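You operate a simulated robot arm through the tools that you are given. There is no shell and no other tool. Be economical: measure what you need, move in short steps, check, and stop when the job is done.

The job below is to be done with a simulated two-armed robot. You get a single attempt, and the scene is never put back.

TASK
Put the purple cloth on the top of the small table away on the top of the side table. Close the front left door. Put the white plate from the steel shelf behind the hot cabinet in the right basin. Take the cap off the white jar and lay it down on the top of the fridge. Stack the small carton labelled "Bags" from the top of the square table on top of the small carton marked "Spoons". Open the chiller drawer, take the small red tub on the shelf of the end table and put it away in the inside of the chiller drawer and shut the drawer again. Put the roll cake from the top of the end table on the top of the side table. Fetch the steel cup from the top of the steel rack and set it on the small steel tray. Do these in any order. Set down upright: small red tub, steel cup.

It is judged by the outcome, as a careful person would: the job done as asked, and still so three seconds after it is handed in. It fails if anything else is knocked over, pushed out of place, dropped, spilled or broken. A push-on lid holds only when it is set on centred and level and pressed home; a screw cap is set on level and turned clockwise until tight. Flat cloth is picked up by pressing the open fingertips on it (5 to 10 N) and closing them slowly along it; thin cloth reads only 2 to 8 mm in the jaws.

THE ROBOT
Two 6-joint arms with two-finger parallel grippers on one trunk, on a base that drives. Base frame: it is fixed to the floor where the robot stands at the start and does not move with it; the origin is under the middle of the robot, x ahead of it, y to its left, z up. Readings come in mm, degrees, newtons and seconds.
The left shoulder is at the start at [60, 187, 1080], the right one opposite. With the tool pointing down near the work surface each hand reaches from about 100 to 320 mm from the robot's upright axis, wherever it stands, measured 20 degrees to its own side. Places, roughly: chiller drawer [-1300, 2900, 300]; front left door [600, -1200, 1100]; inside of the chiller drawer [-1400, 2900, 200]; purple cloth (7x10x5 cm) [500, 0, 700]; right basin [3400, -3600, 800]; roll cake (6x6x5 cm) [-1600, -1300, 800]; small carton [-750, -3250, 750]; small red tub (7x7x8 cm) [-1300, -1100, 400]; small steel tray (30x20x3 cm) [1800, -3400, 900]; steel cup (8x8x9 cm) [-1500, -2700, 1000]; top of the side table [-1500, 1400, 800]; white jar (10x10x9 cm) [1800, -3100, 900]; white plate (13x12x3 cm) [1300, -1600, 600]. Payload 1.57 kg a hand.
The tool frame of a hand sits at the grasp point between the pads (the TCP): z along the fingers, y along the line on which they close. The tips reach 30 mm beyond it. The gripper opens to 110 mm. The fingers are 24 mm wide and 12 mm thick; the gripper's body (48 by 112 mm) begins 78 mm behind the TCP.
Orientation is told as [roll, pitch, yaw] about the base's x, y, z axes, in that order, counted from this pose: with the fingers straight down and closing along the base's y, the tool's x points along the base's -x, its y along +y and its z along -z.

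THE INTERFACE
- The arms move only by the tool arm_command. It takes "left_steps", "right_steps" or both (then of equal length, played together; a hand with none holds still); each is a list of rows, each a list of 6 numbers: the shift along the tool's x, y, z in mm, then the turn, a rotation vector about the tool's x, y, z in degrees. In form: [[dx, dy, dz, rx, ry, rz], ...]. A call has 1 to 8 rows; each row shifts and turns the commanded pose from where the row before left it, along the tool's axes as they then stand. "left_gripper" and "right_gripper" are, for a hand that has rows, the closure, from 0 (fully open) to 1 (shut), set as the call begins (left out, the last holds). Rows are played at 5 a second. More than 50 mm and 8.6 degrees between two rows, or a gripper value outside its range, and nothing of the call is played. A pose out of reach is approached as far as the arm can. The call stops where the force on the tool passes 40 N (or 10 N more than at its start, if that is more) or the arm is blocked; 0.2 s more then pass. The fingers move at their own pace (about 153 mm/s each) and stop on an object; they squeeze with about 25 N. The grip force told is the motor's: it shows also when the fingers shut on nothing. Time passes only in rows, and 0.2 s behind the last, so rows that do not move let the fingers close. The reply holds the time, the measured pose of the TCP, the force on the tool along the base axes, the opening and the grip force, in the units named above and with some noise, with the torque about the TCP (base axes, N m) and any sound that the robot's microphone picked up, and new pictures: "show" is both (left out), scene, wrist or none (wrist: the cameras of the hands that moved).
- Cameras (640 x 400 px; columns grow to the right, rows downward): "scene" is now at [1.6, -44.4, 1617.3]; the picture's right is [-0.57, -0.82, 0.00], its down [-0.65, 0.44, -0.62] and it looks along [0.51, -0.35, -0.78] (base axes); focal length 292 px, centre (320, 200). "left" rides on the left gripper at [70, -16, -141] in its tool frame; the picture's right is [0.23, 0.97, 0.00], its down [-0.86, 0.20, -0.48] and it looks along [-0.47, 0.11, 0.88] (tool axes); focal length 222 px, centre (320, 200). "right" rides on the right gripper at [70, 16, -141] in its tool frame; the picture's right is [-0.23, 0.97, 0.00], its down [-0.86, -0.20, -0.48] and it looks along [-0.47, -0.11, 0.88] (tool axes); focal length 222 px, centre (320, 200). There is no depth. A picture from a camera that has moved, and an enlarged one, comes with that camera's place and axes in the base frame and with its lens.
- slide_trunk(by): slides the trunk up (or, below 0, down) by that many mm; the arms and the scene camera ride with it, the base frame stays. It gives what a move gives, with no picture.
- drive_base(legs): drives the robot by 1 to 6 legs, each [ahead, left, turn to the left] in mm, mm and degrees, along the robot's own axes; the way and the turn of a leg run together, so that a leg with both is an arc; at most 1500 mm and 180 degrees a leg. The arms and the cameras ride along, it lands a little off, and it stops where it bumps. It gives what a move gives, and a new picture of the scene camera.
- aim_head(pan, tilt): turns the head with the scene camera to pan (to the left, within 86 degrees either way) and tilt (down, from -29 to 69), counted from straight ahead of the robot. It gives what a move gives, and a new picture of the scene camera.
- inspect(camera, box): a new picture of the part [left, top, right, bottom] of that camera's present view, enlarged. It takes no simulated time.
- sign_off(): hands the job in; it is judged then, once.

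Work in short steps. Places have to be worked out from the pictures, the camera data and where the tool is seen: move nearer, look again, correct. Check each grasp and each placing, and mend what went wrong. You have 483 turns and 360 pictures in all, those below and enlarged ones among them. Open the grippers and draw the arms clear of the work before you hand the job in, unless the task says otherwise; then end with one line.

The tools are called after "Call:" as name(argument=value, ...) on one line, values as JSON. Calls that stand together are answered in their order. arm_command: Moves the arms, as the interface text tells. Its arguments: {"type":"object","properties":{"left_steps":{"type":"array"},"left_gripper":{"type":"number"},"right_steps":{"type":"array"},"right_gripper":{"type":"number"},"show":{"type":"string","enum":["both","scene","wrist","none"]}},"required":[]} The other tools are called the same way: slide_trunk (by) slides the trunk up or down; drive_base (legs) drives the base; aim_head (pan, tilt) turns the head that bears the scene camera; inspect (camera, box) takes an enlarged picture of a part of a camera's view; sign_off () hands the job in.

At the start:

```text
t: 0.0
left_tcp_pos: [404.3, -46.4, 1271.2]
left_tcp_rot: [0.1, 0.0, 0.1]
left_wrist_force: [0.2, -0.5, -0.4]
left_wrist_torque: [0.01, 0.03, 0.02]
left_opening: 109.9
left_gripper_force: 0.0
right_tcp_pos: [264.2, -308.6, 1241.9]
right_tcp_rot: [0.0, -0.1, 0.0]
right_wrist_force: [-0.1, -1.0, -0.6]
right_wrist_torque: [-0.02, 0.02, 0.02]
right_opening: 110.2
right_gripper_force: 0.1
trunk travel left (down, up): [-708.0, 282.0]
robot x, y, heading: [1.2, 3.2, -0.1]
head pan, tilt: [-34.4, 51.5]
```

scene: 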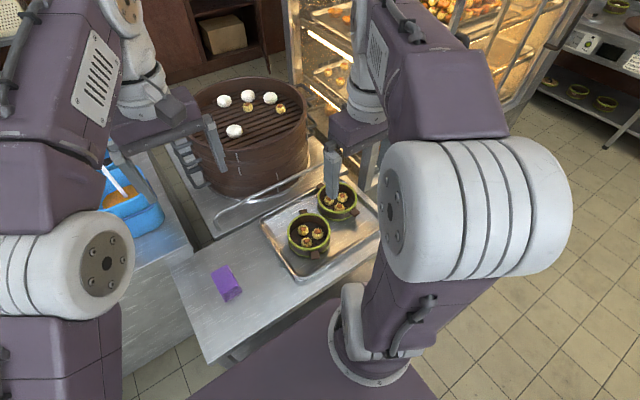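
right: 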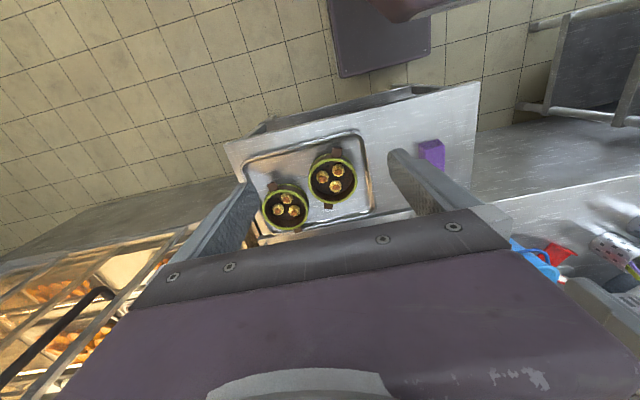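
left: 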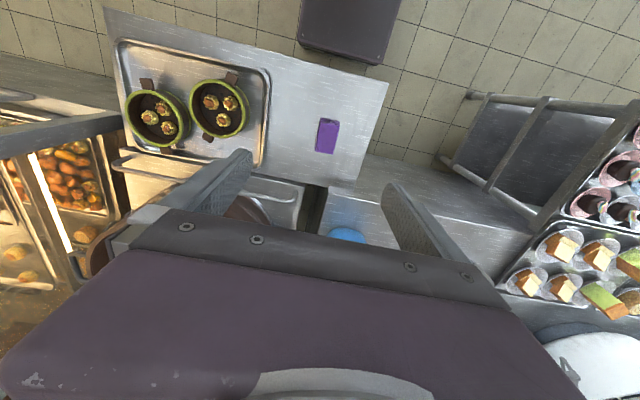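

I'll begin by looking around to map the room before moving.

Call:
aim_head(pan=0, tilt=35)

Call:
aim_head(pan=-80, tilt=25)

Call:
aim_head(pan=80, tilt=25)

```text
t: 1.0
left_tcp_pos: [402.6, -46.9, 1270.8]
left_tcp_rot: [-0.1, 0.0, 0.0]
left_wrist_force: [-0.2, 0.4, 0.6]
left_wrist_torque: [0.02, -0.02, 0.0]
left_opening: 109.8
left_gripper_force: 0.2
right_tcp_pos: [264.0, -309.4, 1241.9]
right_tcp_rot: [0.0, -0.1, 0.0]
right_wrist_force: [0.0, 0.2, 0.4]
right_wrist_torque: [-0.01, 0.03, -0.02]
right_opening: 110.0
right_gripper_force: 0.0
trunk travel left (down, up): [-708.0, 282.0]
robot x, y, heading: [6.6, -1.5, 0.3]
head pan, tilt: [0.0, 35.0]
camera scene: at [27.3, -1.7, 1641.0], right [0.0, -1.0, 0.0], down [-0.57, 0.0, -0.82], along [0.82, 0.0, -0.57], focal length 292 px, centre (320, 200)
```

scene: 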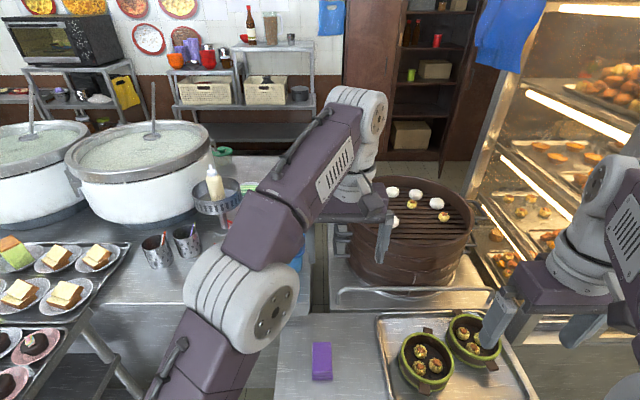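

```text
t: 2.5
left_tcp_pos: [403.6, -46.4, 1272.4]
left_tcp_rot: [-0.1, -0.1, 0.0]
left_wrist_force: [0.7, 0.3, 0.3]
left_wrist_torque: [0.02, 0.01, -0.01]
left_opening: 110.0
left_gripper_force: 0.1
right_tcp_pos: [264.0, -308.7, 1242.4]
right_tcp_rot: [0.0, 0.1, 0.0]
right_wrist_force: [-0.3, -0.5, -0.8]
right_wrist_torque: [0.0, 0.0, 0.01]
right_opening: 110.2
right_gripper_force: 0.1
trunk travel left (down, up): [-708.0, 282.0]
robot x, y, heading: [0.3, 2.9, 0.0]
head pan, tilt: [-80.0, 25.0]
camera scene: at [-44.6, -92.3, 1656.8], right [-0.98, -0.17, 0.0], down [-0.07, 0.42, -0.91], along [0.16, -0.89, -0.42], focal length 292 px, centre (320, 200)
```

scene: 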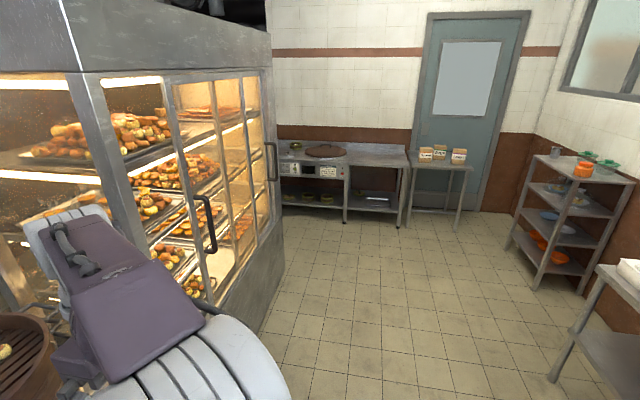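

```text
t: 5.0
left_tcp_pos: [404.0, -46.2, 1271.6]
left_tcp_rot: [0.0, -0.1, 0.0]
left_wrist_force: [0.7, -0.6, 0.2]
left_wrist_torque: [0.03, 0.03, -0.01]
left_opening: 110.0
left_gripper_force: 0.0
right_tcp_pos: [264.3, -308.4, 1242.4]
right_tcp_rot: [-0.1, 0.0, 0.0]
right_wrist_force: [-0.5, 0.3, 1.1]
right_wrist_torque: [0.03, 0.0, 0.01]
right_opening: 109.8
right_gripper_force: 0.1
trunk travel left (down, up): [-708.0, 282.0]
robot x, y, heading: [0.1, 3.5, 0.0]
head pan, tilt: [80.0, 25.0]
camera scene: at [-44.7, 89.1, 1656.9], right [0.98, -0.17, 0.0], down [-0.07, -0.42, -0.91], along [0.16, 0.89, -0.42], focal length 292 px, centre (320, 200)
```

scene: 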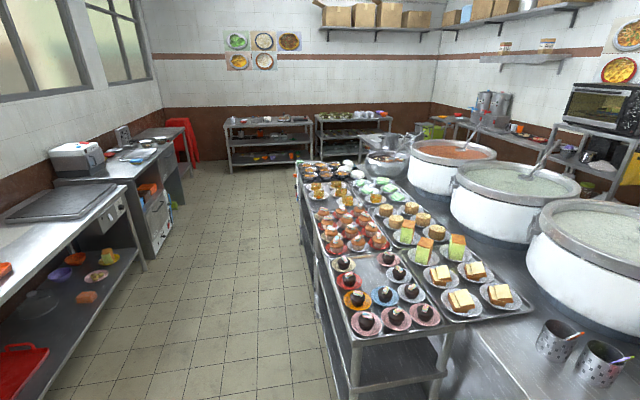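

Cloth is at about (487,-8) with its narrow side along y. Bring the left hand above it and look.

Call:
arm_command(left_steps=[[-43, 20, 20, 0, 0, 0], [-43, 19, 45, 0, 0, 0], [0, 0, 50, 0, 0, 0], [0, 0, 50, 0, 0, 0], [0, 0, 50, 0, 0, 0], [0, 0, 50, 0, 0, 0], [0, 0, 50, 0, 0, 0], [0, 0, 50, 0, 0, 0]], left_gripper=0, show="wrist")

```text
refused: row 1 steps farther than a row can; nothing moved
```

Call:
arm_command(left_steps=[[-40, 18, 20, 0, 0, 0], [-43, 19, 15, 0, 0, 0], [0, 0, 50, 0, 0, 0], [0, 0, 50, 0, 0, 0], [0, 0, 50, 0, 0, 0], [0, 0, 50, 0, 0, 0], [0, 0, 50, 0, 0, 0], [0, 0, 50, 0, 0, 0]], left_gripper=0, show="wrist")

```text
t: 6.8
left_tcp_pos: [474.3, -4.1, 927.6]
left_tcp_rot: [0.1, 0.0, 0.0]
left_wrist_force: [-0.6, 0.8, -0.4]
left_wrist_torque: [0.03, 0.05, 0.01]
left_opening: 110.1
left_gripper_force: 0.2
left hand out of reach, approached as far as the arm can: row 2
right_tcp_pos: [265.4, -307.9, 1241.6]
right_tcp_rot: [0.0, 0.2, -0.1]
right_wrist_force: [-0.5, 0.7, -0.4]
right_wrist_torque: [-0.01, 0.0, 0.0]
right_opening: 109.9
right_gripper_force: 0.2
trunk travel left (down, up): [-708.0, 282.0]
robot x, y, heading: [1.0, -0.1, -0.2]
head pan, tilt: [80.0, 25.0]
camera left: at [403.1, -19.9, 1068.5], right [-0.23, 0.97, 0.0], down [0.86, 0.2, 0.48], along [0.47, 0.11, -0.88], focal length 222 px, centre (320, 200)
```

left: 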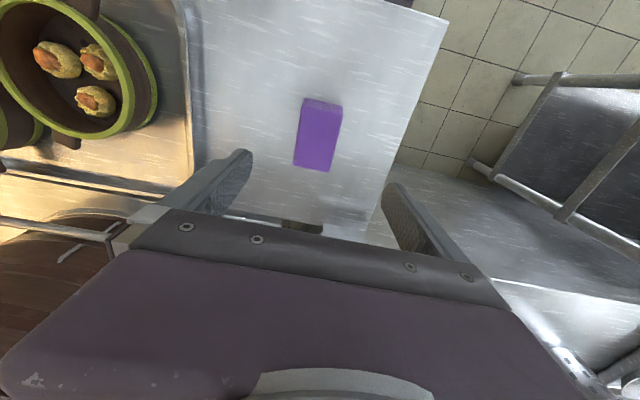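

Cloth centre ≈ (478,-6), aligned with the hand. Descending stepwise.

Call:
arm_command(left_steps=[[-2, 0, 45, 0, 0, 0], [-2, -2, 45, 0, 0, 0], [0, 0, 45, 0, 0, 0], [0, 0, 30, 0, 0, 0], [0, 0, 0, 0, 0, 0]], show="wrist")

Call:
aim_head(pan=0, tilt=50)

```text
t: 8.0
left_tcp_pos: [476.2, -4.7, 763.1]
left_tcp_rot: [-0.1, 0.0, 0.0]
left_wrist_force: [-0.4, -0.9, -0.5]
left_wrist_torque: [-0.01, 0.02, -0.02]
left_opening: 109.9
left_gripper_force: 0.0
right_tcp_pos: [262.8, -308.9, 1242.3]
right_tcp_rot: [-0.1, 0.0, 0.0]
right_wrist_force: [-0.3, -0.3, -0.4]
right_wrist_torque: [-0.02, 0.0, -0.01]
right_opening: 110.3
right_gripper_force: 0.0
trunk travel left (down, up): [-708.0, 282.0]
robot x, y, heading: [1.2, -3.9, -0.1]
head pan, tilt: [80.0, 25.0]
camera left: at [406.5, -21.1, 903.2], right [-0.23, 0.97, 0.0], down [0.85, 0.2, 0.48], along [0.47, 0.11, -0.88], focal length 222 px, centre (320, 200)
```

left: 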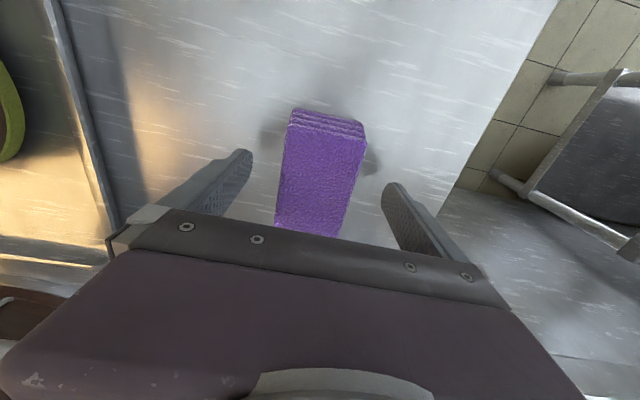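

```text
t: 9.5
left_tcp_pos: [477.0, -5.8, 762.2]
left_tcp_rot: [0.1, 0.0, 0.0]
left_wrist_force: [1.6, -0.1, 0.3]
left_wrist_torque: [0.0, 0.0, -0.01]
left_opening: 110.0
left_gripper_force: 0.1
right_tcp_pos: [264.5, -308.3, 1241.5]
right_tcp_rot: [0.0, 0.0, -0.1]
right_wrist_force: [-0.9, 1.2, -1.0]
right_wrist_torque: [0.02, -0.04, 0.02]
right_opening: 110.0
right_gripper_force: 0.1
trunk travel left (down, up): [-708.0, 282.0]
robot x, y, heading: [0.4, 1.9, -0.0]
head pan, tilt: [0.0, 50.0]
camera scene: at [16.3, -1.5, 1619.4], right [0.0, -1.0, 0.0], down [-0.77, 0.0, -0.64], along [0.64, 0.0, -0.77], focal length 292 px, centre (320, 200)
```

scene: 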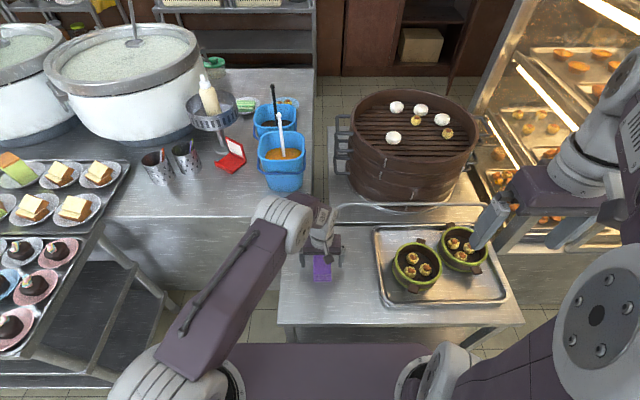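

Aligned; descend until the tips are near the table.

Call:
arm_command(left_steps=[[0, 0, 10, 0, 0, 0], [0, 0, 10, 0, 0, 0], [0, 0, 6, 0, 0, 0], [0, 0, 6, 0, 0, 0], [0, 0, 0, 0, 0, 0]], show="wrist")

```text
t: 10.7
left_tcp_pos: [476.5, -6.5, 732.1]
left_tcp_rot: [-0.1, -0.1, 0.0]
left_wrist_force: [0.2, 1.0, 0.2]
left_wrist_torque: [0.01, -0.02, -0.01]
left_opening: 109.9
left_gripper_force: 0.2
right_tcp_pos: [264.8, -308.1, 1242.6]
right_tcp_rot: [0.0, 0.0, 0.0]
right_wrist_force: [0.9, -0.6, 0.4]
right_wrist_torque: [0.02, -0.02, -0.01]
right_opening: 110.0
right_gripper_force: 0.1
trunk travel left (down, up): [-708.0, 282.0]
robot x, y, heading: [1.6, 0.1, 0.1]
head pan, tilt: [0.0, 50.0]
camera left: at [406.7, -21.7, 872.1], right [-0.23, 0.97, 0.0], down [0.86, 0.2, 0.48], along [0.47, 0.11, -0.88], focal length 222 px, centre (320, 200)
```

left: 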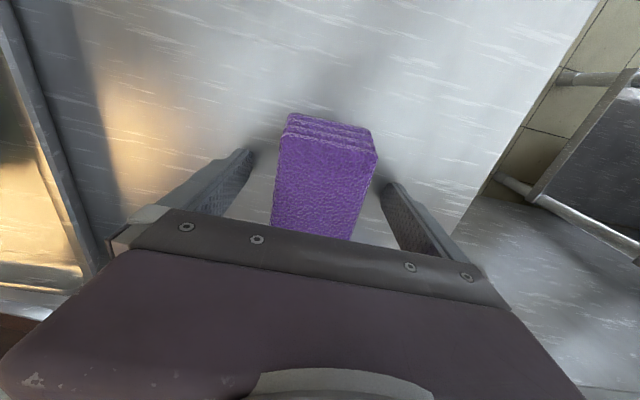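

Call:
arm_command(left_steps=[[0, 0, 5, 0, 0, 0], [0, 0, 4, 0, 0, 0], [0, 0, 3, 0, 0, 0], [0, 0, 0, 0, 0, 0]], show="none")

```text
t: 11.3
left_tcp_pos: [477.0, -5.6, 730.6]
left_tcp_rot: [0.0, -0.4, 0.0]
left_wrist_force: [-13.6, 0.9, 33.8]
left_wrist_torque: [1.26, 0.79, 0.16]
left_opening: 109.8
left_gripper_force: 0.1
right_tcp_pos: [260.3, -306.7, 1244.5]
right_tcp_rot: [0.0, -0.2, 0.0]
right_wrist_force: [0.3, 0.1, -0.8]
right_wrist_torque: [0.0, 0.04, -0.03]
right_opening: 110.1
right_gripper_force: 0.0
trunk travel left (down, up): [-708.0, 282.0]
robot x, y, heading: [0.9, 0.3, -0.1]
head pan, tilt: [0.0, 50.0]
stopped in row 2 (left hand): the force on the tool passed its limit (the readings are from after the stop); the commanded pose is now the measured one
```

Table is at z≈700. Lift 4 mm and close.

Call:
arm_command(left_steps=[[0, 0, -4, 0, 0, 0], [0, 0, 0, 0, 0, 0]], left_gripper=0, show="none")

Call:
arm_command(left_steps=[[0, 0, 0, 0, 0, 0], [0, 0, 0, 0, 0, 0], [0, 0, 0, 0, 0, 0], [0, 0, -40, 0, 0, 0], [0, 0, -40, 0, 0, 0], [0, 0, -40, 0, 0, 0]], left_gripper=1, show="wrist")

```text
t: 11.9
left_tcp_pos: [479.9, -6.2, 730.2]
left_tcp_rot: [-0.1, -0.4, 0.1]
left_wrist_force: [0.6, -0.5, 0.3]
left_wrist_torque: [0.03, -0.02, -0.01]
left_opening: 109.9
left_gripper_force: 0.0
right_tcp_pos: [264.3, -308.3, 1242.4]
right_tcp_rot: [-0.1, 0.1, 0.0]
right_wrist_force: [-0.1, -0.4, 0.3]
right_wrist_torque: [0.03, -0.03, -0.05]
right_opening: 109.8
right_gripper_force: 0.1
trunk travel left (down, up): [-708.0, 282.0]
robot x, y, heading: [1.7, -2.2, 0.4]
head pan, tilt: [0.0, 50.0]
```

```text
t: 13.3
left_tcp_pos: [478.3, -4.6, 851.5]
left_tcp_rot: [-0.1, -0.3, 0.0]
left_wrist_force: [0.4, 0.4, -0.9]
left_wrist_torque: [-0.03, 0.02, 0.03]
left_opening: 61.7
left_gripper_force: 25.2
right_tcp_pos: [264.2, -308.0, 1241.7]
right_tcp_rot: [0.0, 0.0, 0.0]
right_wrist_force: [-0.5, -0.4, -0.1]
right_wrist_torque: [0.0, 0.01, 0.01]
right_opening: 110.1
right_gripper_force: 0.0
trunk travel left (down, up): [-708.0, 282.0]
robot x, y, heading: [0.0, -2.5, -0.3]
head pan, tilt: [0.0, 50.0]
camera left: at [406.9, -21.1, 992.5], right [-0.23, 0.97, 0.0], down [0.85, 0.2, 0.48], along [0.47, 0.11, -0.88], focal length 222 px, centre (320, 200)
```

left: 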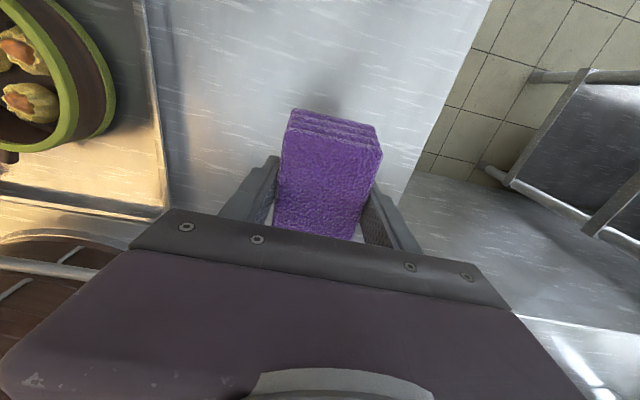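

Cloth is held. Lift and retract the hand, then back off.

Call:
arm_command(left_steps=[[0, 0, -50, 0, 0, 0], [0, 0, -50, 0, 0, 0], [0, 0, -50, 0, 0, 0], [40, 20, 0, 0, 0, 0], [40, 25, 0, 0, 0, 0], [40, 25, 0, 0, 0, 0], [20, 20, 0, 0, 0, 0]], show="none")

Call:
drive_base(legs=[[-400, 0, 0], [0, 0, 100]])

```text
t: 14.9
left_tcp_pos: [338.8, 87.1, 1001.3]
left_tcp_rot: [-0.1, -0.4, 0.0]
left_wrist_force: [0.1, -0.4, -0.6]
left_wrist_torque: [0.01, 0.0, -0.03]
left_opening: 61.6
left_gripper_force: 24.9
right_tcp_pos: [263.8, -307.5, 1242.4]
right_tcp_rot: [-0.1, 0.0, 0.0]
right_wrist_force: [1.1, 0.6, 0.7]
right_wrist_torque: [0.0, -0.02, 0.0]
right_opening: 109.9
right_gripper_force: 0.0
trunk travel left (down, up): [-708.0, 282.0]
robot x, y, heading: [-5.8, 0.3, -0.3]
head pan, tilt: [0.0, 50.0]
```

```text
t: 21.6
left_tcp_pos: [-544.2, 318.8, 1000.8]
left_tcp_rot: [-0.1, -0.3, 100.2]
left_wrist_force: [0.8, 0.0, -1.2]
left_wrist_torque: [0.03, 0.01, 0.0]
left_opening: 61.0
left_gripper_force: 24.9
right_tcp_pos: [-143.3, 315.5, 1241.7]
right_tcp_rot: [-0.1, -0.1, 100.2]
right_wrist_force: [0.3, -0.8, 1.2]
right_wrist_torque: [-0.02, 0.0, 0.02]
right_opening: 110.1
right_gripper_force: 0.0
trunk travel left (down, up): [-708.0, 282.0]
robot x, y, heading: [-399.8, 1.4, 100.2]
head pan, tilt: [0.0, 50.0]
camera scene: at [-404.8, 16.1, 1619.4], right [0.98, 0.18, 0.0], down [0.13, -0.75, -0.64], along [-0.11, 0.63, -0.77], focal length 292 px, centre (320, 200)
```

scene: 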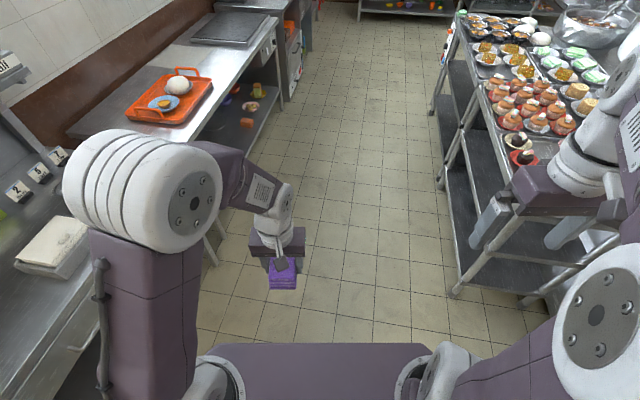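

Look left and behind toward the counters.

Call:
aim_head(pan=45, tilt=30)

Call:
aim_head(pan=86, tilt=30)

```text
t: 22.7
left_tcp_pos: [-544.6, 319.2, 1000.1]
left_tcp_rot: [0.0, -0.3, 100.1]
left_wrist_force: [0.3, 0.3, 0.3]
left_wrist_torque: [-0.02, 0.01, -0.02]
left_opening: 61.7
left_gripper_force: 24.7
right_tcp_pos: [-143.9, 314.8, 1242.9]
right_tcp_rot: [0.0, 0.1, 100.1]
right_wrist_force: [0.8, 0.5, 0.2]
right_wrist_torque: [0.0, -0.01, -0.02]
right_opening: 110.0
right_gripper_force: 0.0
trunk travel left (down, up): [-708.0, 282.0]
robot x, y, heading: [-399.9, 2.2, 100.1]
head pan, tilt: [45.0, 30.0]
camera scene: at [-465.5, -7.8, 1648.8], right [0.57, 0.82, 0.0], down [0.41, -0.29, -0.87], along [-0.71, 0.5, -0.5], focal length 292 px, centre (320, 200)
```

scene: 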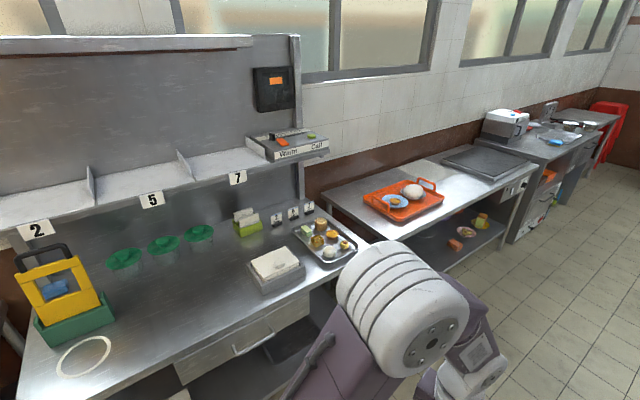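

```text
t: 23.8
left_tcp_pos: [-545.5, 319.3, 1000.5]
left_tcp_rot: [-0.1, -0.3, 100.1]
left_wrist_force: [1.0, 0.4, -1.1]
left_wrist_torque: [-0.01, -0.01, -0.04]
left_opening: 61.6
left_gripper_force: 24.9
right_tcp_pos: [-142.9, 314.5, 1242.8]
right_tcp_rot: [0.0, 0.0, 100.1]
right_wrist_force: [0.3, -0.5, -0.4]
right_wrist_torque: [0.0, 0.03, -0.02]
right_opening: 109.9
right_gripper_force: 0.0
trunk travel left (down, up): [-708.0, 282.0]
robot x, y, heading: [-403.4, 0.3, 100.0]
head pan, tilt: [85.9, 30.0]
camera scene: at [-481.3, -69.1, 1648.9], right [-0.1, 0.99, 0.0], down [0.5, 0.05, -0.87], along [-0.86, -0.09, -0.5], focal length 292 px, centre (320, 200)
```

scene: 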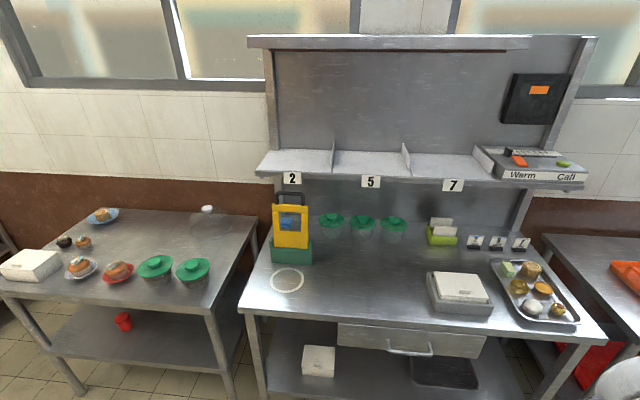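

Inspect the end table, and the side table position.

Call:
inspect(camera="scene", box=[0, 180, 260, 345])

```text
2.42 times, centred on (130, 262) of scene
camera zoom: at [-481.3, -69.1, 1648.9], right [-0.1, 0.99, 0.0], down [0.5, 0.05, -0.87], along [-0.86, -0.09, -0.5], focal length 708 px, centre (781, 48)
```

zoom: 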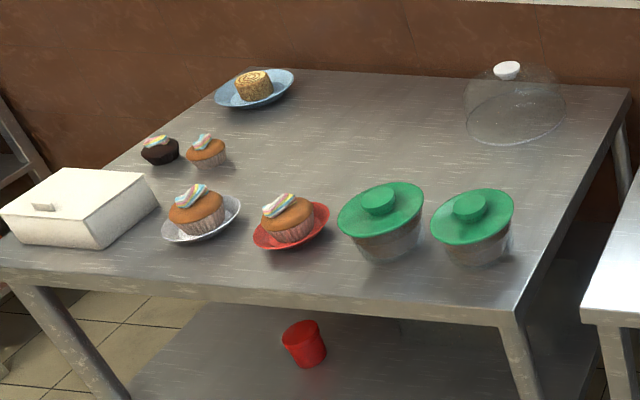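

Roll cake is the spiral one at the back-left corner of the end table, red tub beneath. First deliver the cloth: drive to the side table (front edge x≈-1195, free zone y≈1350–1880).

Call:
drive_base(legs=[[1480, 0, 0], [0, 0, 79.8]])

Call:
aim_head(pan=0, tilt=35)

```text
t: 34.6
left_tcp_pos: [-1004.3, 1368.1, 999.1]
left_tcp_rot: [0.0, -0.3, -178.6]
left_wrist_force: [0.2, -0.2, -0.1]
left_wrist_torque: [0.0, 0.01, 0.0]
left_opening: 61.6
left_gripper_force: 25.2
right_tcp_pos: [-939.1, 1764.7, 1242.1]
right_tcp_rot: [0.0, 0.0, -178.6]
right_wrist_force: [0.6, -0.1, 0.6]
right_wrist_torque: [-0.03, 0.0, 0.03]
right_opening: 109.9
right_gripper_force: 0.0
trunk travel left (down, up): [-708.0, 282.0]
robot x, y, heading: [-668.1, 1462.1, -178.4]
head pan, tilt: [85.9, 30.0]
camera scene: at [-612.6, 1371.5, 1648.9], right [-1.0, 0.05, 0.0], down [0.02, 0.5, -0.87], along [-0.04, -0.87, -0.5], focal length 292 px, centre (320, 200)
```

scene: 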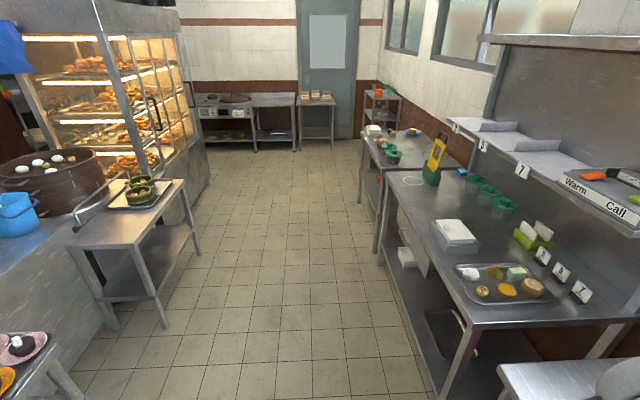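

```text
t: 36.2
left_tcp_pos: [-1004.2, 1368.4, 999.5]
left_tcp_rot: [-0.1, -0.3, -178.6]
left_wrist_force: [0.2, -0.4, -0.7]
left_wrist_torque: [-0.01, 0.01, -0.01]
left_opening: 61.4
left_gripper_force: 25.5
right_tcp_pos: [-939.1, 1763.7, 1242.2]
right_tcp_rot: [0.0, -0.1, -178.6]
right_wrist_force: [0.0, 0.2, -0.3]
right_wrist_torque: [0.01, 0.04, 0.02]
right_opening: 110.0
right_gripper_force: 0.1
trunk travel left (down, up): [-708.0, 282.0]
robot x, y, heading: [-668.3, 1462.9, -178.6]
head pan, tilt: [0.0, 35.0]
camera scene: at [-696.5, 1459.5, 1641.1], right [-0.03, 1.0, 0.0], down [0.57, 0.01, -0.82], along [-0.82, -0.02, -0.57], focal length 292 px, centre (320, 200)
```

scene: 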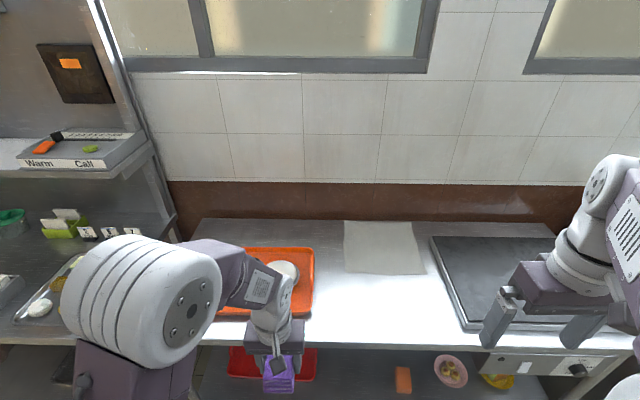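

Free front zone: x −1180…−1430, y 1440…1870 (white sheet at the back must be avoided). Approach for placing at (−1300,1540).

Call:
drive_base(legs=[[165, -75, 0]])

Call:
arm_command(left_steps=[[-40, -20, 0, 0, 0, 0], [-40, -25, 0, 0, 0, 0], [-40, -25, 0, 0, 0, 0], [0, 0, 0, 0, 0, 0]], show="wrist")

```text
t: 37.8
left_tcp_pos: [-1168.2, 1438.7, 1000.4]
left_tcp_rot: [-0.2, -0.3, -178.6]
left_wrist_force: [0.4, 0.1, -1.2]
left_wrist_torque: [0.01, 0.02, 0.03]
left_opening: 61.5
left_gripper_force: 24.5
right_tcp_pos: [-1104.2, 1834.0, 1243.1]
right_tcp_rot: [-0.1, -0.1, -178.6]
right_wrist_force: [-0.6, 0.2, 0.5]
right_wrist_torque: [-0.01, 0.04, -0.04]
right_opening: 109.9
right_gripper_force: 0.1
trunk travel left (down, up): [-708.0, 282.0]
robot x, y, heading: [-836.6, 1534.0, -178.8]
head pan, tilt: [0.0, 35.0]
camera scene: at [-860.2, 1528.7, 1641.1], right [-0.03, 1.0, 0.0], down [0.57, 0.01, -0.82], along [-0.82, -0.02, -0.57], focal length 292 px, centre (320, 200)
```

scene: 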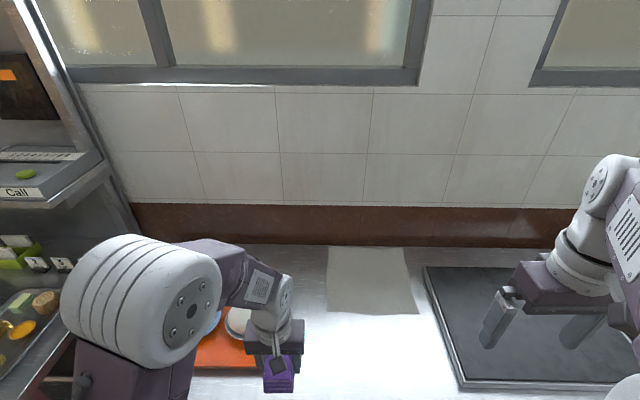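

```text
t: 38.8
left_tcp_pos: [-1291.9, 1504.0, 1000.9]
left_tcp_rot: [0.0, -0.4, -178.6]
left_wrist_force: [0.0, -0.2, -0.5]
left_wrist_torque: [0.0, 0.0, -0.02]
left_opening: 61.4
left_gripper_force: 24.8
right_tcp_pos: [-1104.3, 1832.9, 1241.5]
right_tcp_rot: [-0.1, 0.0, -178.6]
right_wrist_force: [0.0, 0.2, 0.2]
right_wrist_torque: [0.02, 0.02, 0.01]
right_opening: 110.2
right_gripper_force: 0.0
trunk travel left (down, up): [-708.0, 282.0]
robot x, y, heading: [-834.9, 1532.7, -178.6]
head pan, tilt: [0.0, 35.0]
camera left: at [-1222.7, 1523.5, 1141.7], right [0.25, -0.97, 0.0], down [-0.85, -0.22, 0.48], along [-0.47, -0.12, -0.88], focal length 222 px, centre (320, 200)
```

left: 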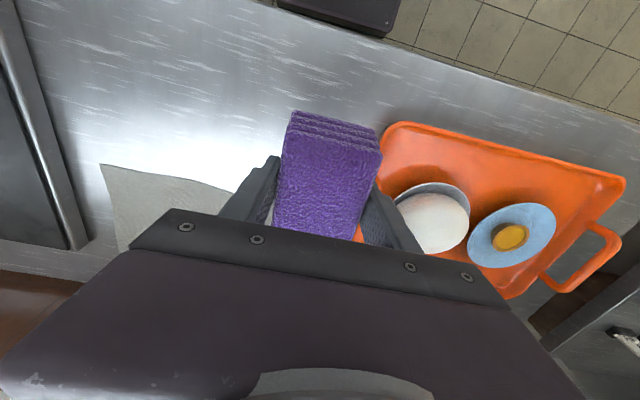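

Descend at (−1292,1540).

Call:
arm_command(left_steps=[[0, -36, 20, 0, 0, 0], [0, 0, 45, 0, 0, 0], [0, 0, 45, 0, 0, 0], [0, 0, 30, 0, 0, 0], [0, 0, 10, 0, 0, 0], [0, 0, 6, 0, 0, 0], [0, 0, 5, 0, 0, 0], [0, 0, 0, 0, 0, 0]], show="wrist")

```text
t: 40.6
left_tcp_pos: [-1293.3, 1539.9, 839.7]
left_tcp_rot: [-0.1, -0.4, -178.6]
left_wrist_force: [-0.1, 0.1, -0.6]
left_wrist_torque: [-0.02, 0.02, -0.02]
left_opening: 61.4
left_gripper_force: 25.0
right_tcp_pos: [-1105.7, 1832.8, 1242.5]
right_tcp_rot: [0.0, -0.1, -178.5]
right_wrist_force: [0.2, -0.2, -0.9]
right_wrist_torque: [-0.04, -0.01, 0.02]
right_opening: 110.0
right_gripper_force: 0.1
trunk travel left (down, up): [-708.0, 282.0]
robot x, y, heading: [-832.4, 1533.3, -178.6]
head pan, tilt: [0.0, 35.0]
camera left: at [-1224.4, 1558.8, 980.3], right [0.25, -0.97, 0.0], down [-0.85, -0.22, 0.48], along [-0.47, -0.12, -0.88], focal length 222 px, centre (320, 200)
```

left: 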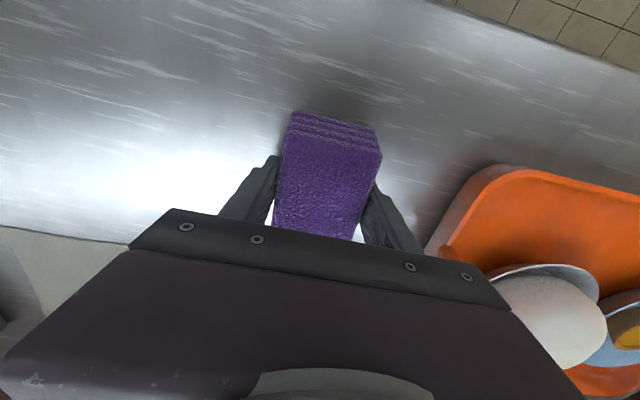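

Continue down until contact.

Call:
arm_command(left_steps=[[0, 0, 3, 0, 0, 0], [0, 0, 3, 0, 0, 0], [0, 0, 3, 0, 0, 0], [0, 0, 3, 0, 0, 0], [0, 0, 3, 0, 0, 0], [0, 0, 3, 0, 0, 0], [0, 0, 3, 0, 0, 0], [0, 0, 3, 0, 0, 0]], show="none")

```text
t: 41.8
left_tcp_pos: [-1293.8, 1540.2, 829.7]
left_tcp_rot: [0.0, -0.7, -178.5]
left_wrist_force: [8.5, -4.3, 23.0]
left_wrist_torque: [-0.53, -0.34, 0.02]
left_opening: 61.7
left_gripper_force: 25.2
right_tcp_pos: [-1101.7, 1832.9, 1244.3]
right_tcp_rot: [-0.1, -0.2, -178.6]
right_wrist_force: [0.8, -0.3, -0.3]
right_wrist_torque: [0.01, -0.02, 0.03]
right_opening: 109.9
right_gripper_force: 0.1
trunk travel left (down, up): [-708.0, 282.0]
robot x, y, heading: [-833.0, 1531.0, -178.7]
head pan, tilt: [0.0, 35.0]
stopped in row 6 (left hand): the force on the tool passed its limit (the readings are from after the stop); the commanded pose is now the measured one
```

Table at z≈799. Release and lift.

Call:
arm_command(left_steps=[[0, 0, -1, 0, 0, 0], [0, 0, 0, 0, 0, 0], [0, 0, 0, 0, 0, 0], [0, 0, -20, 0, 0, 0], [0, 0, -50, 0, 0, 0], [0, 0, -50, 0, 0, 0], [0, 0, -50, 0, 0, 0], [45, 20, 0, 0, 0, 0]], left_gripper=0, show="wrist")

```text
t: 43.6
left_tcp_pos: [-1247.4, 1520.1, 999.7]
left_tcp_rot: [-0.3, -0.7, -178.6]
left_wrist_force: [-0.9, 0.0, 0.7]
left_wrist_torque: [0.04, 0.01, 0.0]
left_opening: 110.0
left_gripper_force: 0.0
right_tcp_pos: [-1103.8, 1832.7, 1242.0]
right_tcp_rot: [-0.1, -0.1, -178.7]
right_wrist_force: [0.0, 0.1, 0.3]
right_wrist_torque: [0.01, 0.04, 0.02]
right_opening: 110.2
right_gripper_force: 0.1
trunk travel left (down, up): [-708.0, 282.0]
robot x, y, heading: [-831.3, 1536.0, -178.5]
head pan, tilt: [0.0, 35.0]
camera left: at [-1175.8, 1538.8, 1139.5], right [0.25, -0.97, -0.01], down [-0.84, -0.22, 0.49], along [-0.47, -0.12, -0.87], focal length 222 px, centre (320, 200)
```

left: 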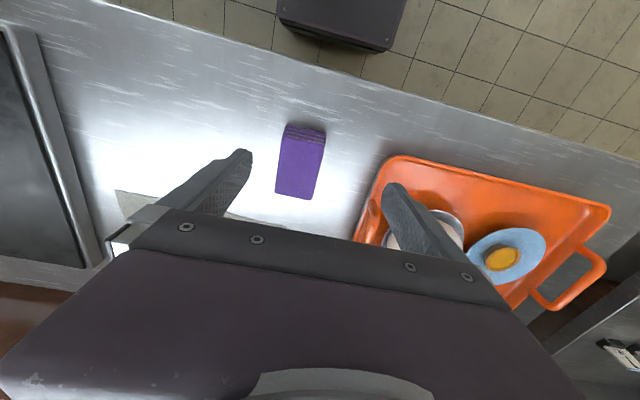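

Cloth placed. Retract and drive toward the area beside the end table, facing −y so I can see on the way.

Call:
arm_command(left_steps=[[45, 20, 0, 0, 0, 0], [45, 20, 0, 0, 0, 0]], show="none")

Call:
drive_base(legs=[[-230, 0, 0], [0, 0, 88.6], [1500, 0, 0]])

```text
t: 44.2
left_tcp_pos: [-1153.5, 1482.1, 998.0]
left_tcp_rot: [-0.3, -0.8, -178.5]
left_wrist_force: [0.9, -0.2, -0.2]
left_wrist_torque: [0.0, 0.03, 0.0]
left_opening: 110.2
left_gripper_force: 0.0
right_tcp_pos: [-1102.5, 1832.6, 1242.6]
right_tcp_rot: [-0.1, -0.2, -178.5]
right_wrist_force: [-0.1, -0.3, 0.4]
right_wrist_torque: [0.01, 0.01, -0.01]
right_opening: 110.0
right_gripper_force: 0.0
trunk travel left (down, up): [-708.0, 282.0]
robot x, y, heading: [-839.5, 1527.2, -178.9]
head pan, tilt: [0.0, 35.0]
```

```text
t: 56.7
left_tcp_pos: [-585.7, -273.8, 997.4]
left_tcp_rot: [-0.2, -0.6, -90.9]
left_wrist_force: [-0.6, 0.9, 0.2]
left_wrist_torque: [0.04, -0.02, 0.01]
left_opening: 109.9
left_gripper_force: 0.1
right_tcp_pos: [-934.5, -208.3, 1242.2]
right_tcp_rot: [0.0, -0.1, -90.8]
right_wrist_force: [-0.6, 0.1, 0.1]
right_wrist_torque: [-0.01, 0.05, 0.01]
right_opening: 110.3
right_gripper_force: 0.0
trunk travel left (down, up): [-708.0, 282.0]
robot x, y, heading: [-621.0, 52.2, -90.8]
head pan, tilt: [0.0, 35.0]
camera scene: at [-623.0, 21.7, 1641.1], right [-1.0, 0.02, 0.0], down [0.01, 0.57, -0.82], along [-0.01, -0.82, -0.57], focal length 292 px, centre (320, 200)
```

scene: 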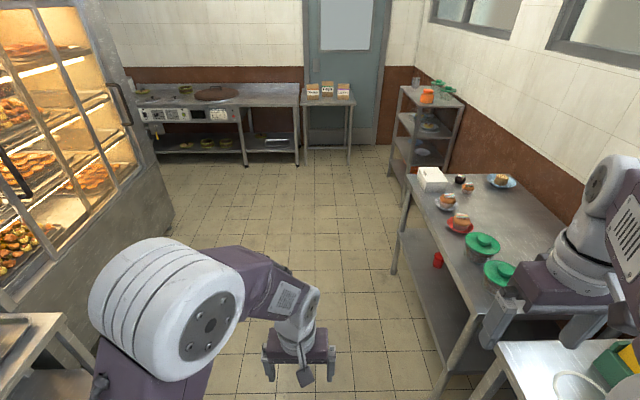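

Go in front of the end table's red tub: drive on and turn to face −x.

Call:
drive_base(legs=[[1310, 0, 0], [0, 0, -89.2]])

Call:
slide_trunk(by=-350)

Call:
aim_head(pan=-5, tilt=45)

```text
t: 67.1
left_tcp_pos: [-972.1, -1308.3, 998.2]
left_tcp_rot: [-0.2, -0.7, 179.8]
left_wrist_force: [-0.2, 0.4, 0.8]
left_wrist_torque: [0.01, 0.02, 0.01]
left_opening: 110.0
left_gripper_force: 0.0
right_tcp_pos: [-910.4, -958.4, 1242.1]
right_tcp_rot: [0.0, 0.0, 179.8]
right_wrist_force: [0.7, -1.0, 0.7]
right_wrist_torque: [-0.03, 0.01, 0.01]
right_opening: 110.3
right_gripper_force: 0.1
trunk travel left (down, up): [-708.0, 282.0]
robot x, y, heading: [-647.2, -1265.0, 179.6]
head pan, tilt: [0.0, 35.0]
camera scene: at [-676.6, -1269.3, 1641.1], right [0.0, 1.0, 0.0], down [0.57, 0.0, -0.82], along [-0.82, 0.0, -0.57], focal length 292 px, centre (320, 200)
```

scene: 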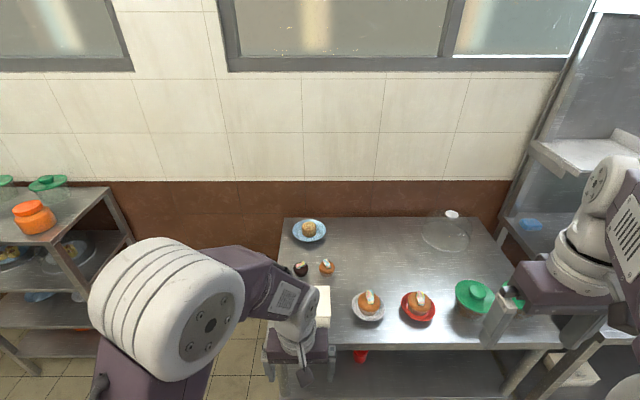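

```text
t: 70.5
left_tcp_pos: [-972.0, -1308.1, 648.4]
left_tcp_rot: [-0.3, -0.6, 179.8]
left_wrist_force: [0.4, 0.8, -0.5]
left_wrist_torque: [0.0, 0.01, 0.02]
left_opening: 109.9
left_gripper_force: 0.1
right_tcp_pos: [-911.0, -957.5, 892.4]
right_tcp_rot: [0.0, 0.1, 179.8]
right_wrist_force: [-0.7, 0.3, -0.2]
right_wrist_torque: [0.0, 0.03, -0.04]
right_opening: 110.1
right_gripper_force: 0.0
trunk travel left (down, up): [-358.0, 632.0]
robot x, y, heading: [-646.8, -1269.3, 179.6]
head pan, tilt: [0.0, 35.0]
```

```text
t: 71.2
left_tcp_pos: [-971.5, -1306.8, 648.1]
left_tcp_rot: [-0.2, -0.6, 179.8]
left_wrist_force: [-0.1, -0.6, 0.4]
left_wrist_torque: [0.02, 0.0, 0.06]
left_opening: 110.1
left_gripper_force: 0.0
right_tcp_pos: [-911.3, -957.1, 891.9]
right_tcp_rot: [0.0, -0.1, 179.9]
right_wrist_force: [0.7, -0.2, -0.4]
right_wrist_torque: [0.02, 0.02, -0.05]
right_opening: 110.1
right_gripper_force: 0.0
trunk travel left (down, up): [-358.0, 632.0]
robot x, y, heading: [-646.6, -1265.5, 180.0]
head pan, tilt: [-5.0, 45.0]
camera scene: at [-669.5, -1262.2, 1276.3], right [0.09, 1.0, 0.0], down [0.7, -0.06, -0.71], along [-0.7, 0.06, -0.71], focal length 292 px, centre (320, 200)
```

scene: 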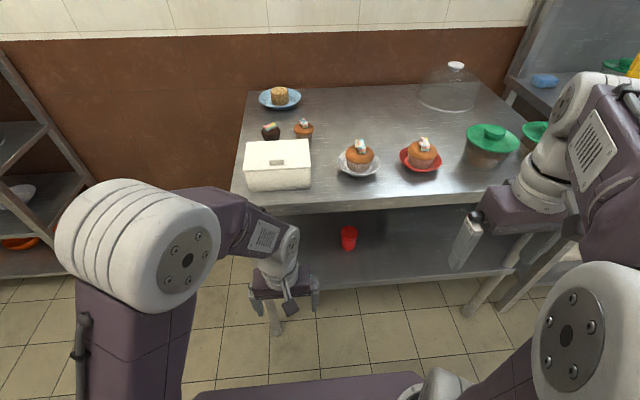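

Tub centre triangulates to (−1300,−1103,433); shelf z≈393, table edge x≈−1118. Raise/retract the left hand and lower the right, starting to tilt it forward.

Call:
arm_command(left_steps=[[20, 0, -45, 0, 0, 0], [20, 0, -45, 0, 0, 0], [20, 0, -45, 0, 0, 0], [20, 0, -45, 0, 0, 0], [20, 0, -45, 0, 0, 0], [20, 0, -45, 0, 0, 0], [0, 0, 0, 0, 0, 0], [0, 0, 0, 0, 0, 0]], right_steps=[[0, -20, 45, 0, 0, 0], [0, -20, 45, 0, 0, 0], [0, -20, 45, 0, 0, 0], [0, -20, 45, 0, 0, 0], [0, -20, 45, 0, 0, 0], [0, -20, 45, 0, 0, 0], [-20, 0, 0, 0, -8, 0], [-20, 0, 0, 0, -8, 0]], show="none")

```text
t: 73.0
left_tcp_pos: [-848.7, -1307.9, 914.5]
left_tcp_rot: [-0.2, -0.6, 179.8]
left_wrist_force: [0.3, 0.5, -0.7]
left_wrist_torque: [-0.01, -0.01, 0.01]
left_opening: 110.0
left_gripper_force: 0.1
right_tcp_pos: [-949.8, -836.6, 623.9]
right_tcp_rot: [0.0, -15.9, 179.7]
right_wrist_force: [0.0, 0.3, 0.1]
right_wrist_torque: [-0.01, -0.01, 0.01]
right_opening: 109.8
right_gripper_force: 0.0
trunk travel left (down, up): [-358.0, 632.0]
robot x, y, heading: [-649.1, -1270.5, 179.9]
head pan, tilt: [-5.0, 45.0]
```

The y shift went the wrong way; correct it (+267 tool y) while tilting to about −55°.

Call:
arm_command(right_steps=[[0, 45, 0, 0, -8, 0], [0, 45, 0, 0, -8, 0], [0, 45, 0, 0, -8, 0], [0, 45, 0, 0, -8, 0], [0, 45, 0, 0, -8, 0], [0, 42, 0, 0, 0, 0], [0, 0, 0, 0, 0, 0]], show="wrist")

```text
t: 74.6
left_tcp_pos: [-849.3, -1308.9, 914.9]
left_tcp_rot: [-0.2, -0.6, 179.8]
left_wrist_force: [0.5, -1.1, -0.3]
left_wrist_torque: [0.01, -0.01, 0.03]
left_opening: 109.7
left_gripper_force: 0.0
right_tcp_pos: [-1082.6, -945.9, 697.2]
right_tcp_rot: [0.5, -55.9, 179.5]
right_wrist_force: [0.3, -0.1, 0.4]
right_wrist_torque: [-0.04, 0.04, -0.02]
right_opening: 110.0
right_gripper_force: 0.0
right hand out of reach, approached as far as the arm can: row 2, 3, 4, 5, 6
trunk travel left (down, up): [-358.0, 632.0]
robot x, y, heading: [-644.9, -1269.2, 179.7]
head pan, tilt: [-5.0, 45.0]
camera right: at [-926.3, -962.4, 718.1], right [-0.13, -0.97, 0.19], down [-0.08, 0.2, 0.98], along [-0.99, 0.11, -0.11], focal length 222 px, centre (320, 200)
```

right: 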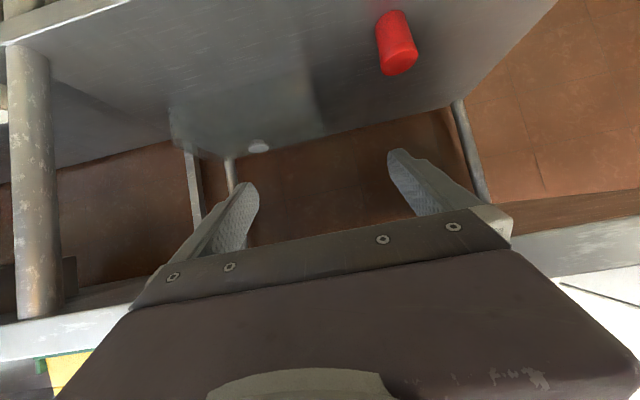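

Min-reach issue close to the body. Move the hand forward and down and see where it lands.

Call:
arm_command(right_steps=[[7, 0, 35, 0, 0, 0], [7, 0, 35, 0, 0, 0], [7, 0, 35, 0, 0, 0], [7, 0, 35, 0, 0, 0], [0, 0, 0, 0, 0, 0]], show="none")

```text
t: 75.8
left_tcp_pos: [-849.2, -1309.1, 913.8]
left_tcp_rot: [-0.2, -0.6, 179.8]
left_wrist_force: [0.4, -0.9, 0.0]
left_wrist_torque: [0.01, 0.0, 0.04]
left_opening: 110.1
left_gripper_force: 0.1
right_tcp_pos: [-1194.5, -934.1, 612.3]
right_tcp_rot: [0.6, -55.8, 179.6]
right_wrist_force: [1.2, 0.7, 0.2]
right_wrist_torque: [0.0, 0.03, -0.01]
right_opening: 109.8
right_gripper_force: 0.1
right hand out of reach, approached as far as the arm can: row 1, 2, 3
trunk travel left (down, up): [-358.0, 632.0]
robot x, y, heading: [-643.5, -1270.4, 179.8]
head pan, tilt: [-5.0, 45.0]
```

Call:
arm_command(right_steps=[[14, 35, 10, 0, 0, 0], [14, 35, 10, 0, 0, 0], [14, 35, 10, 0, 0, 0], [14, 35, 10, 0, 0, 0], [10, 28, 5, 0, 0, 0], [0, 0, 0, 0, 0, 0]], show="both")

```text
t: 77.2
left_tcp_pos: [-849.5, -1309.5, 915.0]
left_tcp_rot: [-0.2, -0.6, 179.8]
left_wrist_force: [0.0, 0.2, -0.5]
left_wrist_torque: [0.02, 0.04, -0.02]
left_opening: 109.9
left_gripper_force: 0.0
right_tcp_pos: [-1267.6, -1022.7, 579.6]
right_tcp_rot: [2.9, -55.6, 178.4]
right_wrist_force: [0.3, 0.4, -0.8]
right_wrist_torque: [0.05, 0.01, 0.02]
right_opening: 110.0
right_gripper_force: 0.1
right hand out of reach, approached as far as the arm can: row 1, 2, 3, 4, 5
trunk travel left (down, up): [-358.0, 632.0]
robot x, y, heading: [-649.1, -1266.4, 180.2]
head pan, tilt: [-5.0, 45.0]
camera scene: at [-669.2, -1262.0, 1276.3], right [0.09, 1.0, 0.0], down [0.7, -0.06, -0.71], along [-0.7, 0.06, -0.71], focal length 292 px, centre (320, 200)
camera right: at [-1110.2, -1035.3, 601.7], right [-0.11, -0.97, 0.22], down [-0.09, 0.23, 0.97], along [-0.99, 0.09, -0.12], focal length 222 px, centre (320, 200)
```

scene: 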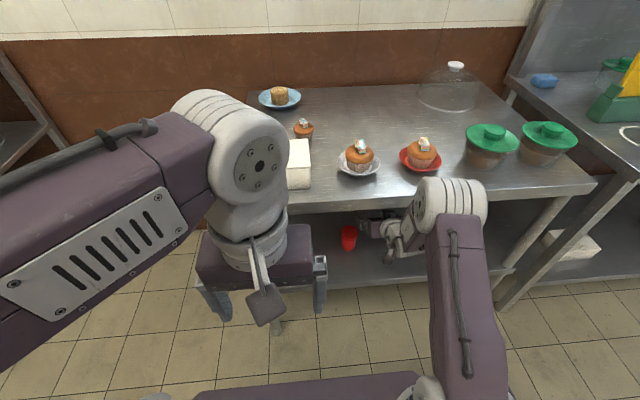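
right: 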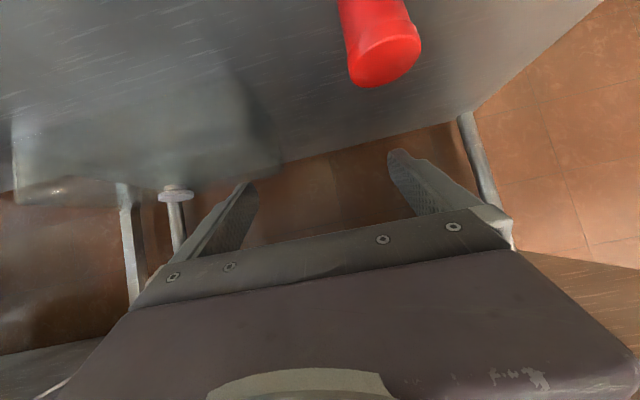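

The arm folds badly with this shoulder height. I'll back off, lower the trunk so the arm can reach in level under the table, then drive the hand in.

Call:
drive_base(legs=[[-230, 0, 0]])

Call:
slide_trunk(by=-260)

Call:
arm_command(right_steps=[[-20, 20, 20, 0, 0, 0], [-33, 20, 5, 0, -5, 0], [-33, 20, 5, 0, -5, 0], [-33, 20, 0, 0, -5, 0], [0, 0, 0, 0, 0, 0]], show="none")

```text
t: 78.9
left_tcp_pos: [-620.0, -1309.7, 914.7]
left_tcp_rot: [-0.2, -0.7, 179.5]
left_wrist_force: [-0.3, -0.2, -0.9]
left_wrist_torque: [0.02, 0.06, 0.01]
left_opening: 110.1
left_gripper_force: 0.1
right_tcp_pos: [-1037.9, -1021.9, 578.8]
right_tcp_rot: [3.0, -55.5, 178.3]
right_wrist_force: [0.2, -0.3, 0.0]
right_wrist_torque: [-0.03, -0.01, 0.0]
right_opening: 109.9
right_gripper_force: 0.0
trunk travel left (down, up): [-358.0, 632.0]
robot x, y, heading: [-422.0, -1268.7, 179.5]
head pan, tilt: [-5.0, 45.0]
camera scene: at [-440.6, -1263.3, 1276.3], right [0.09, 1.0, 0.0], down [0.7, -0.07, -0.71], along [-0.7, 0.07, -0.71], focal length 292 px, centre (320, 200)
```

scene: 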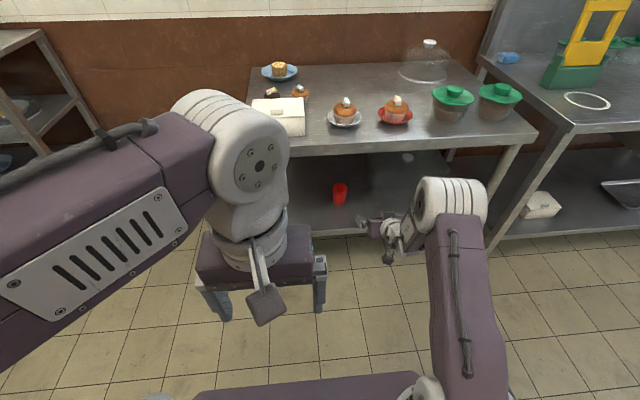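

```text
t: 81.6
left_tcp_pos: [-623.2, -1309.2, 654.5]
left_tcp_rot: [-0.3, -0.6, 179.6]
left_wrist_force: [-0.1, -0.5, 0.1]
left_wrist_torque: [-0.02, 0.04, 0.0]
left_opening: 109.8
left_gripper_force: 0.0
right_tcp_pos: [-1038.5, -1023.0, 318.0]
right_tcp_rot: [3.0, -55.5, 178.3]
right_wrist_force: [-0.2, 0.9, 0.1]
right_wrist_torque: [0.02, 0.0, -0.01]
right_opening: 109.9
right_gripper_force: 0.0
trunk travel left (down, up): [-98.0, 892.0]
robot x, y, heading: [-419.4, -1269.4, 179.6]
head pan, tilt: [-5.0, 45.0]
```

```text
t: 82.8
left_tcp_pos: [-620.9, -1309.0, 654.4]
left_tcp_rot: [-0.3, -0.7, 179.6]
left_wrist_force: [0.7, 0.2, -0.4]
left_wrist_torque: [0.0, 0.0, -0.03]
left_opening: 110.0
left_gripper_force: 0.1
right_tcp_pos: [-1111.4, -1025.5, 407.5]
right_tcp_rot: [6.0, -70.3, 176.0]
right_wrist_force: [-0.7, -0.3, -0.4]
right_wrist_torque: [0.01, 0.01, 0.01]
right_opening: 109.9
right_gripper_force: 0.2
right hand out of reach, approached as far as the arm can: row 1, 2, 3, 4
trunk travel left (down, up): [-98.0, 892.0]
robot x, y, heading: [-418.2, -1267.5, 179.9]
head pan, tilt: [-5.0, 45.0]
```

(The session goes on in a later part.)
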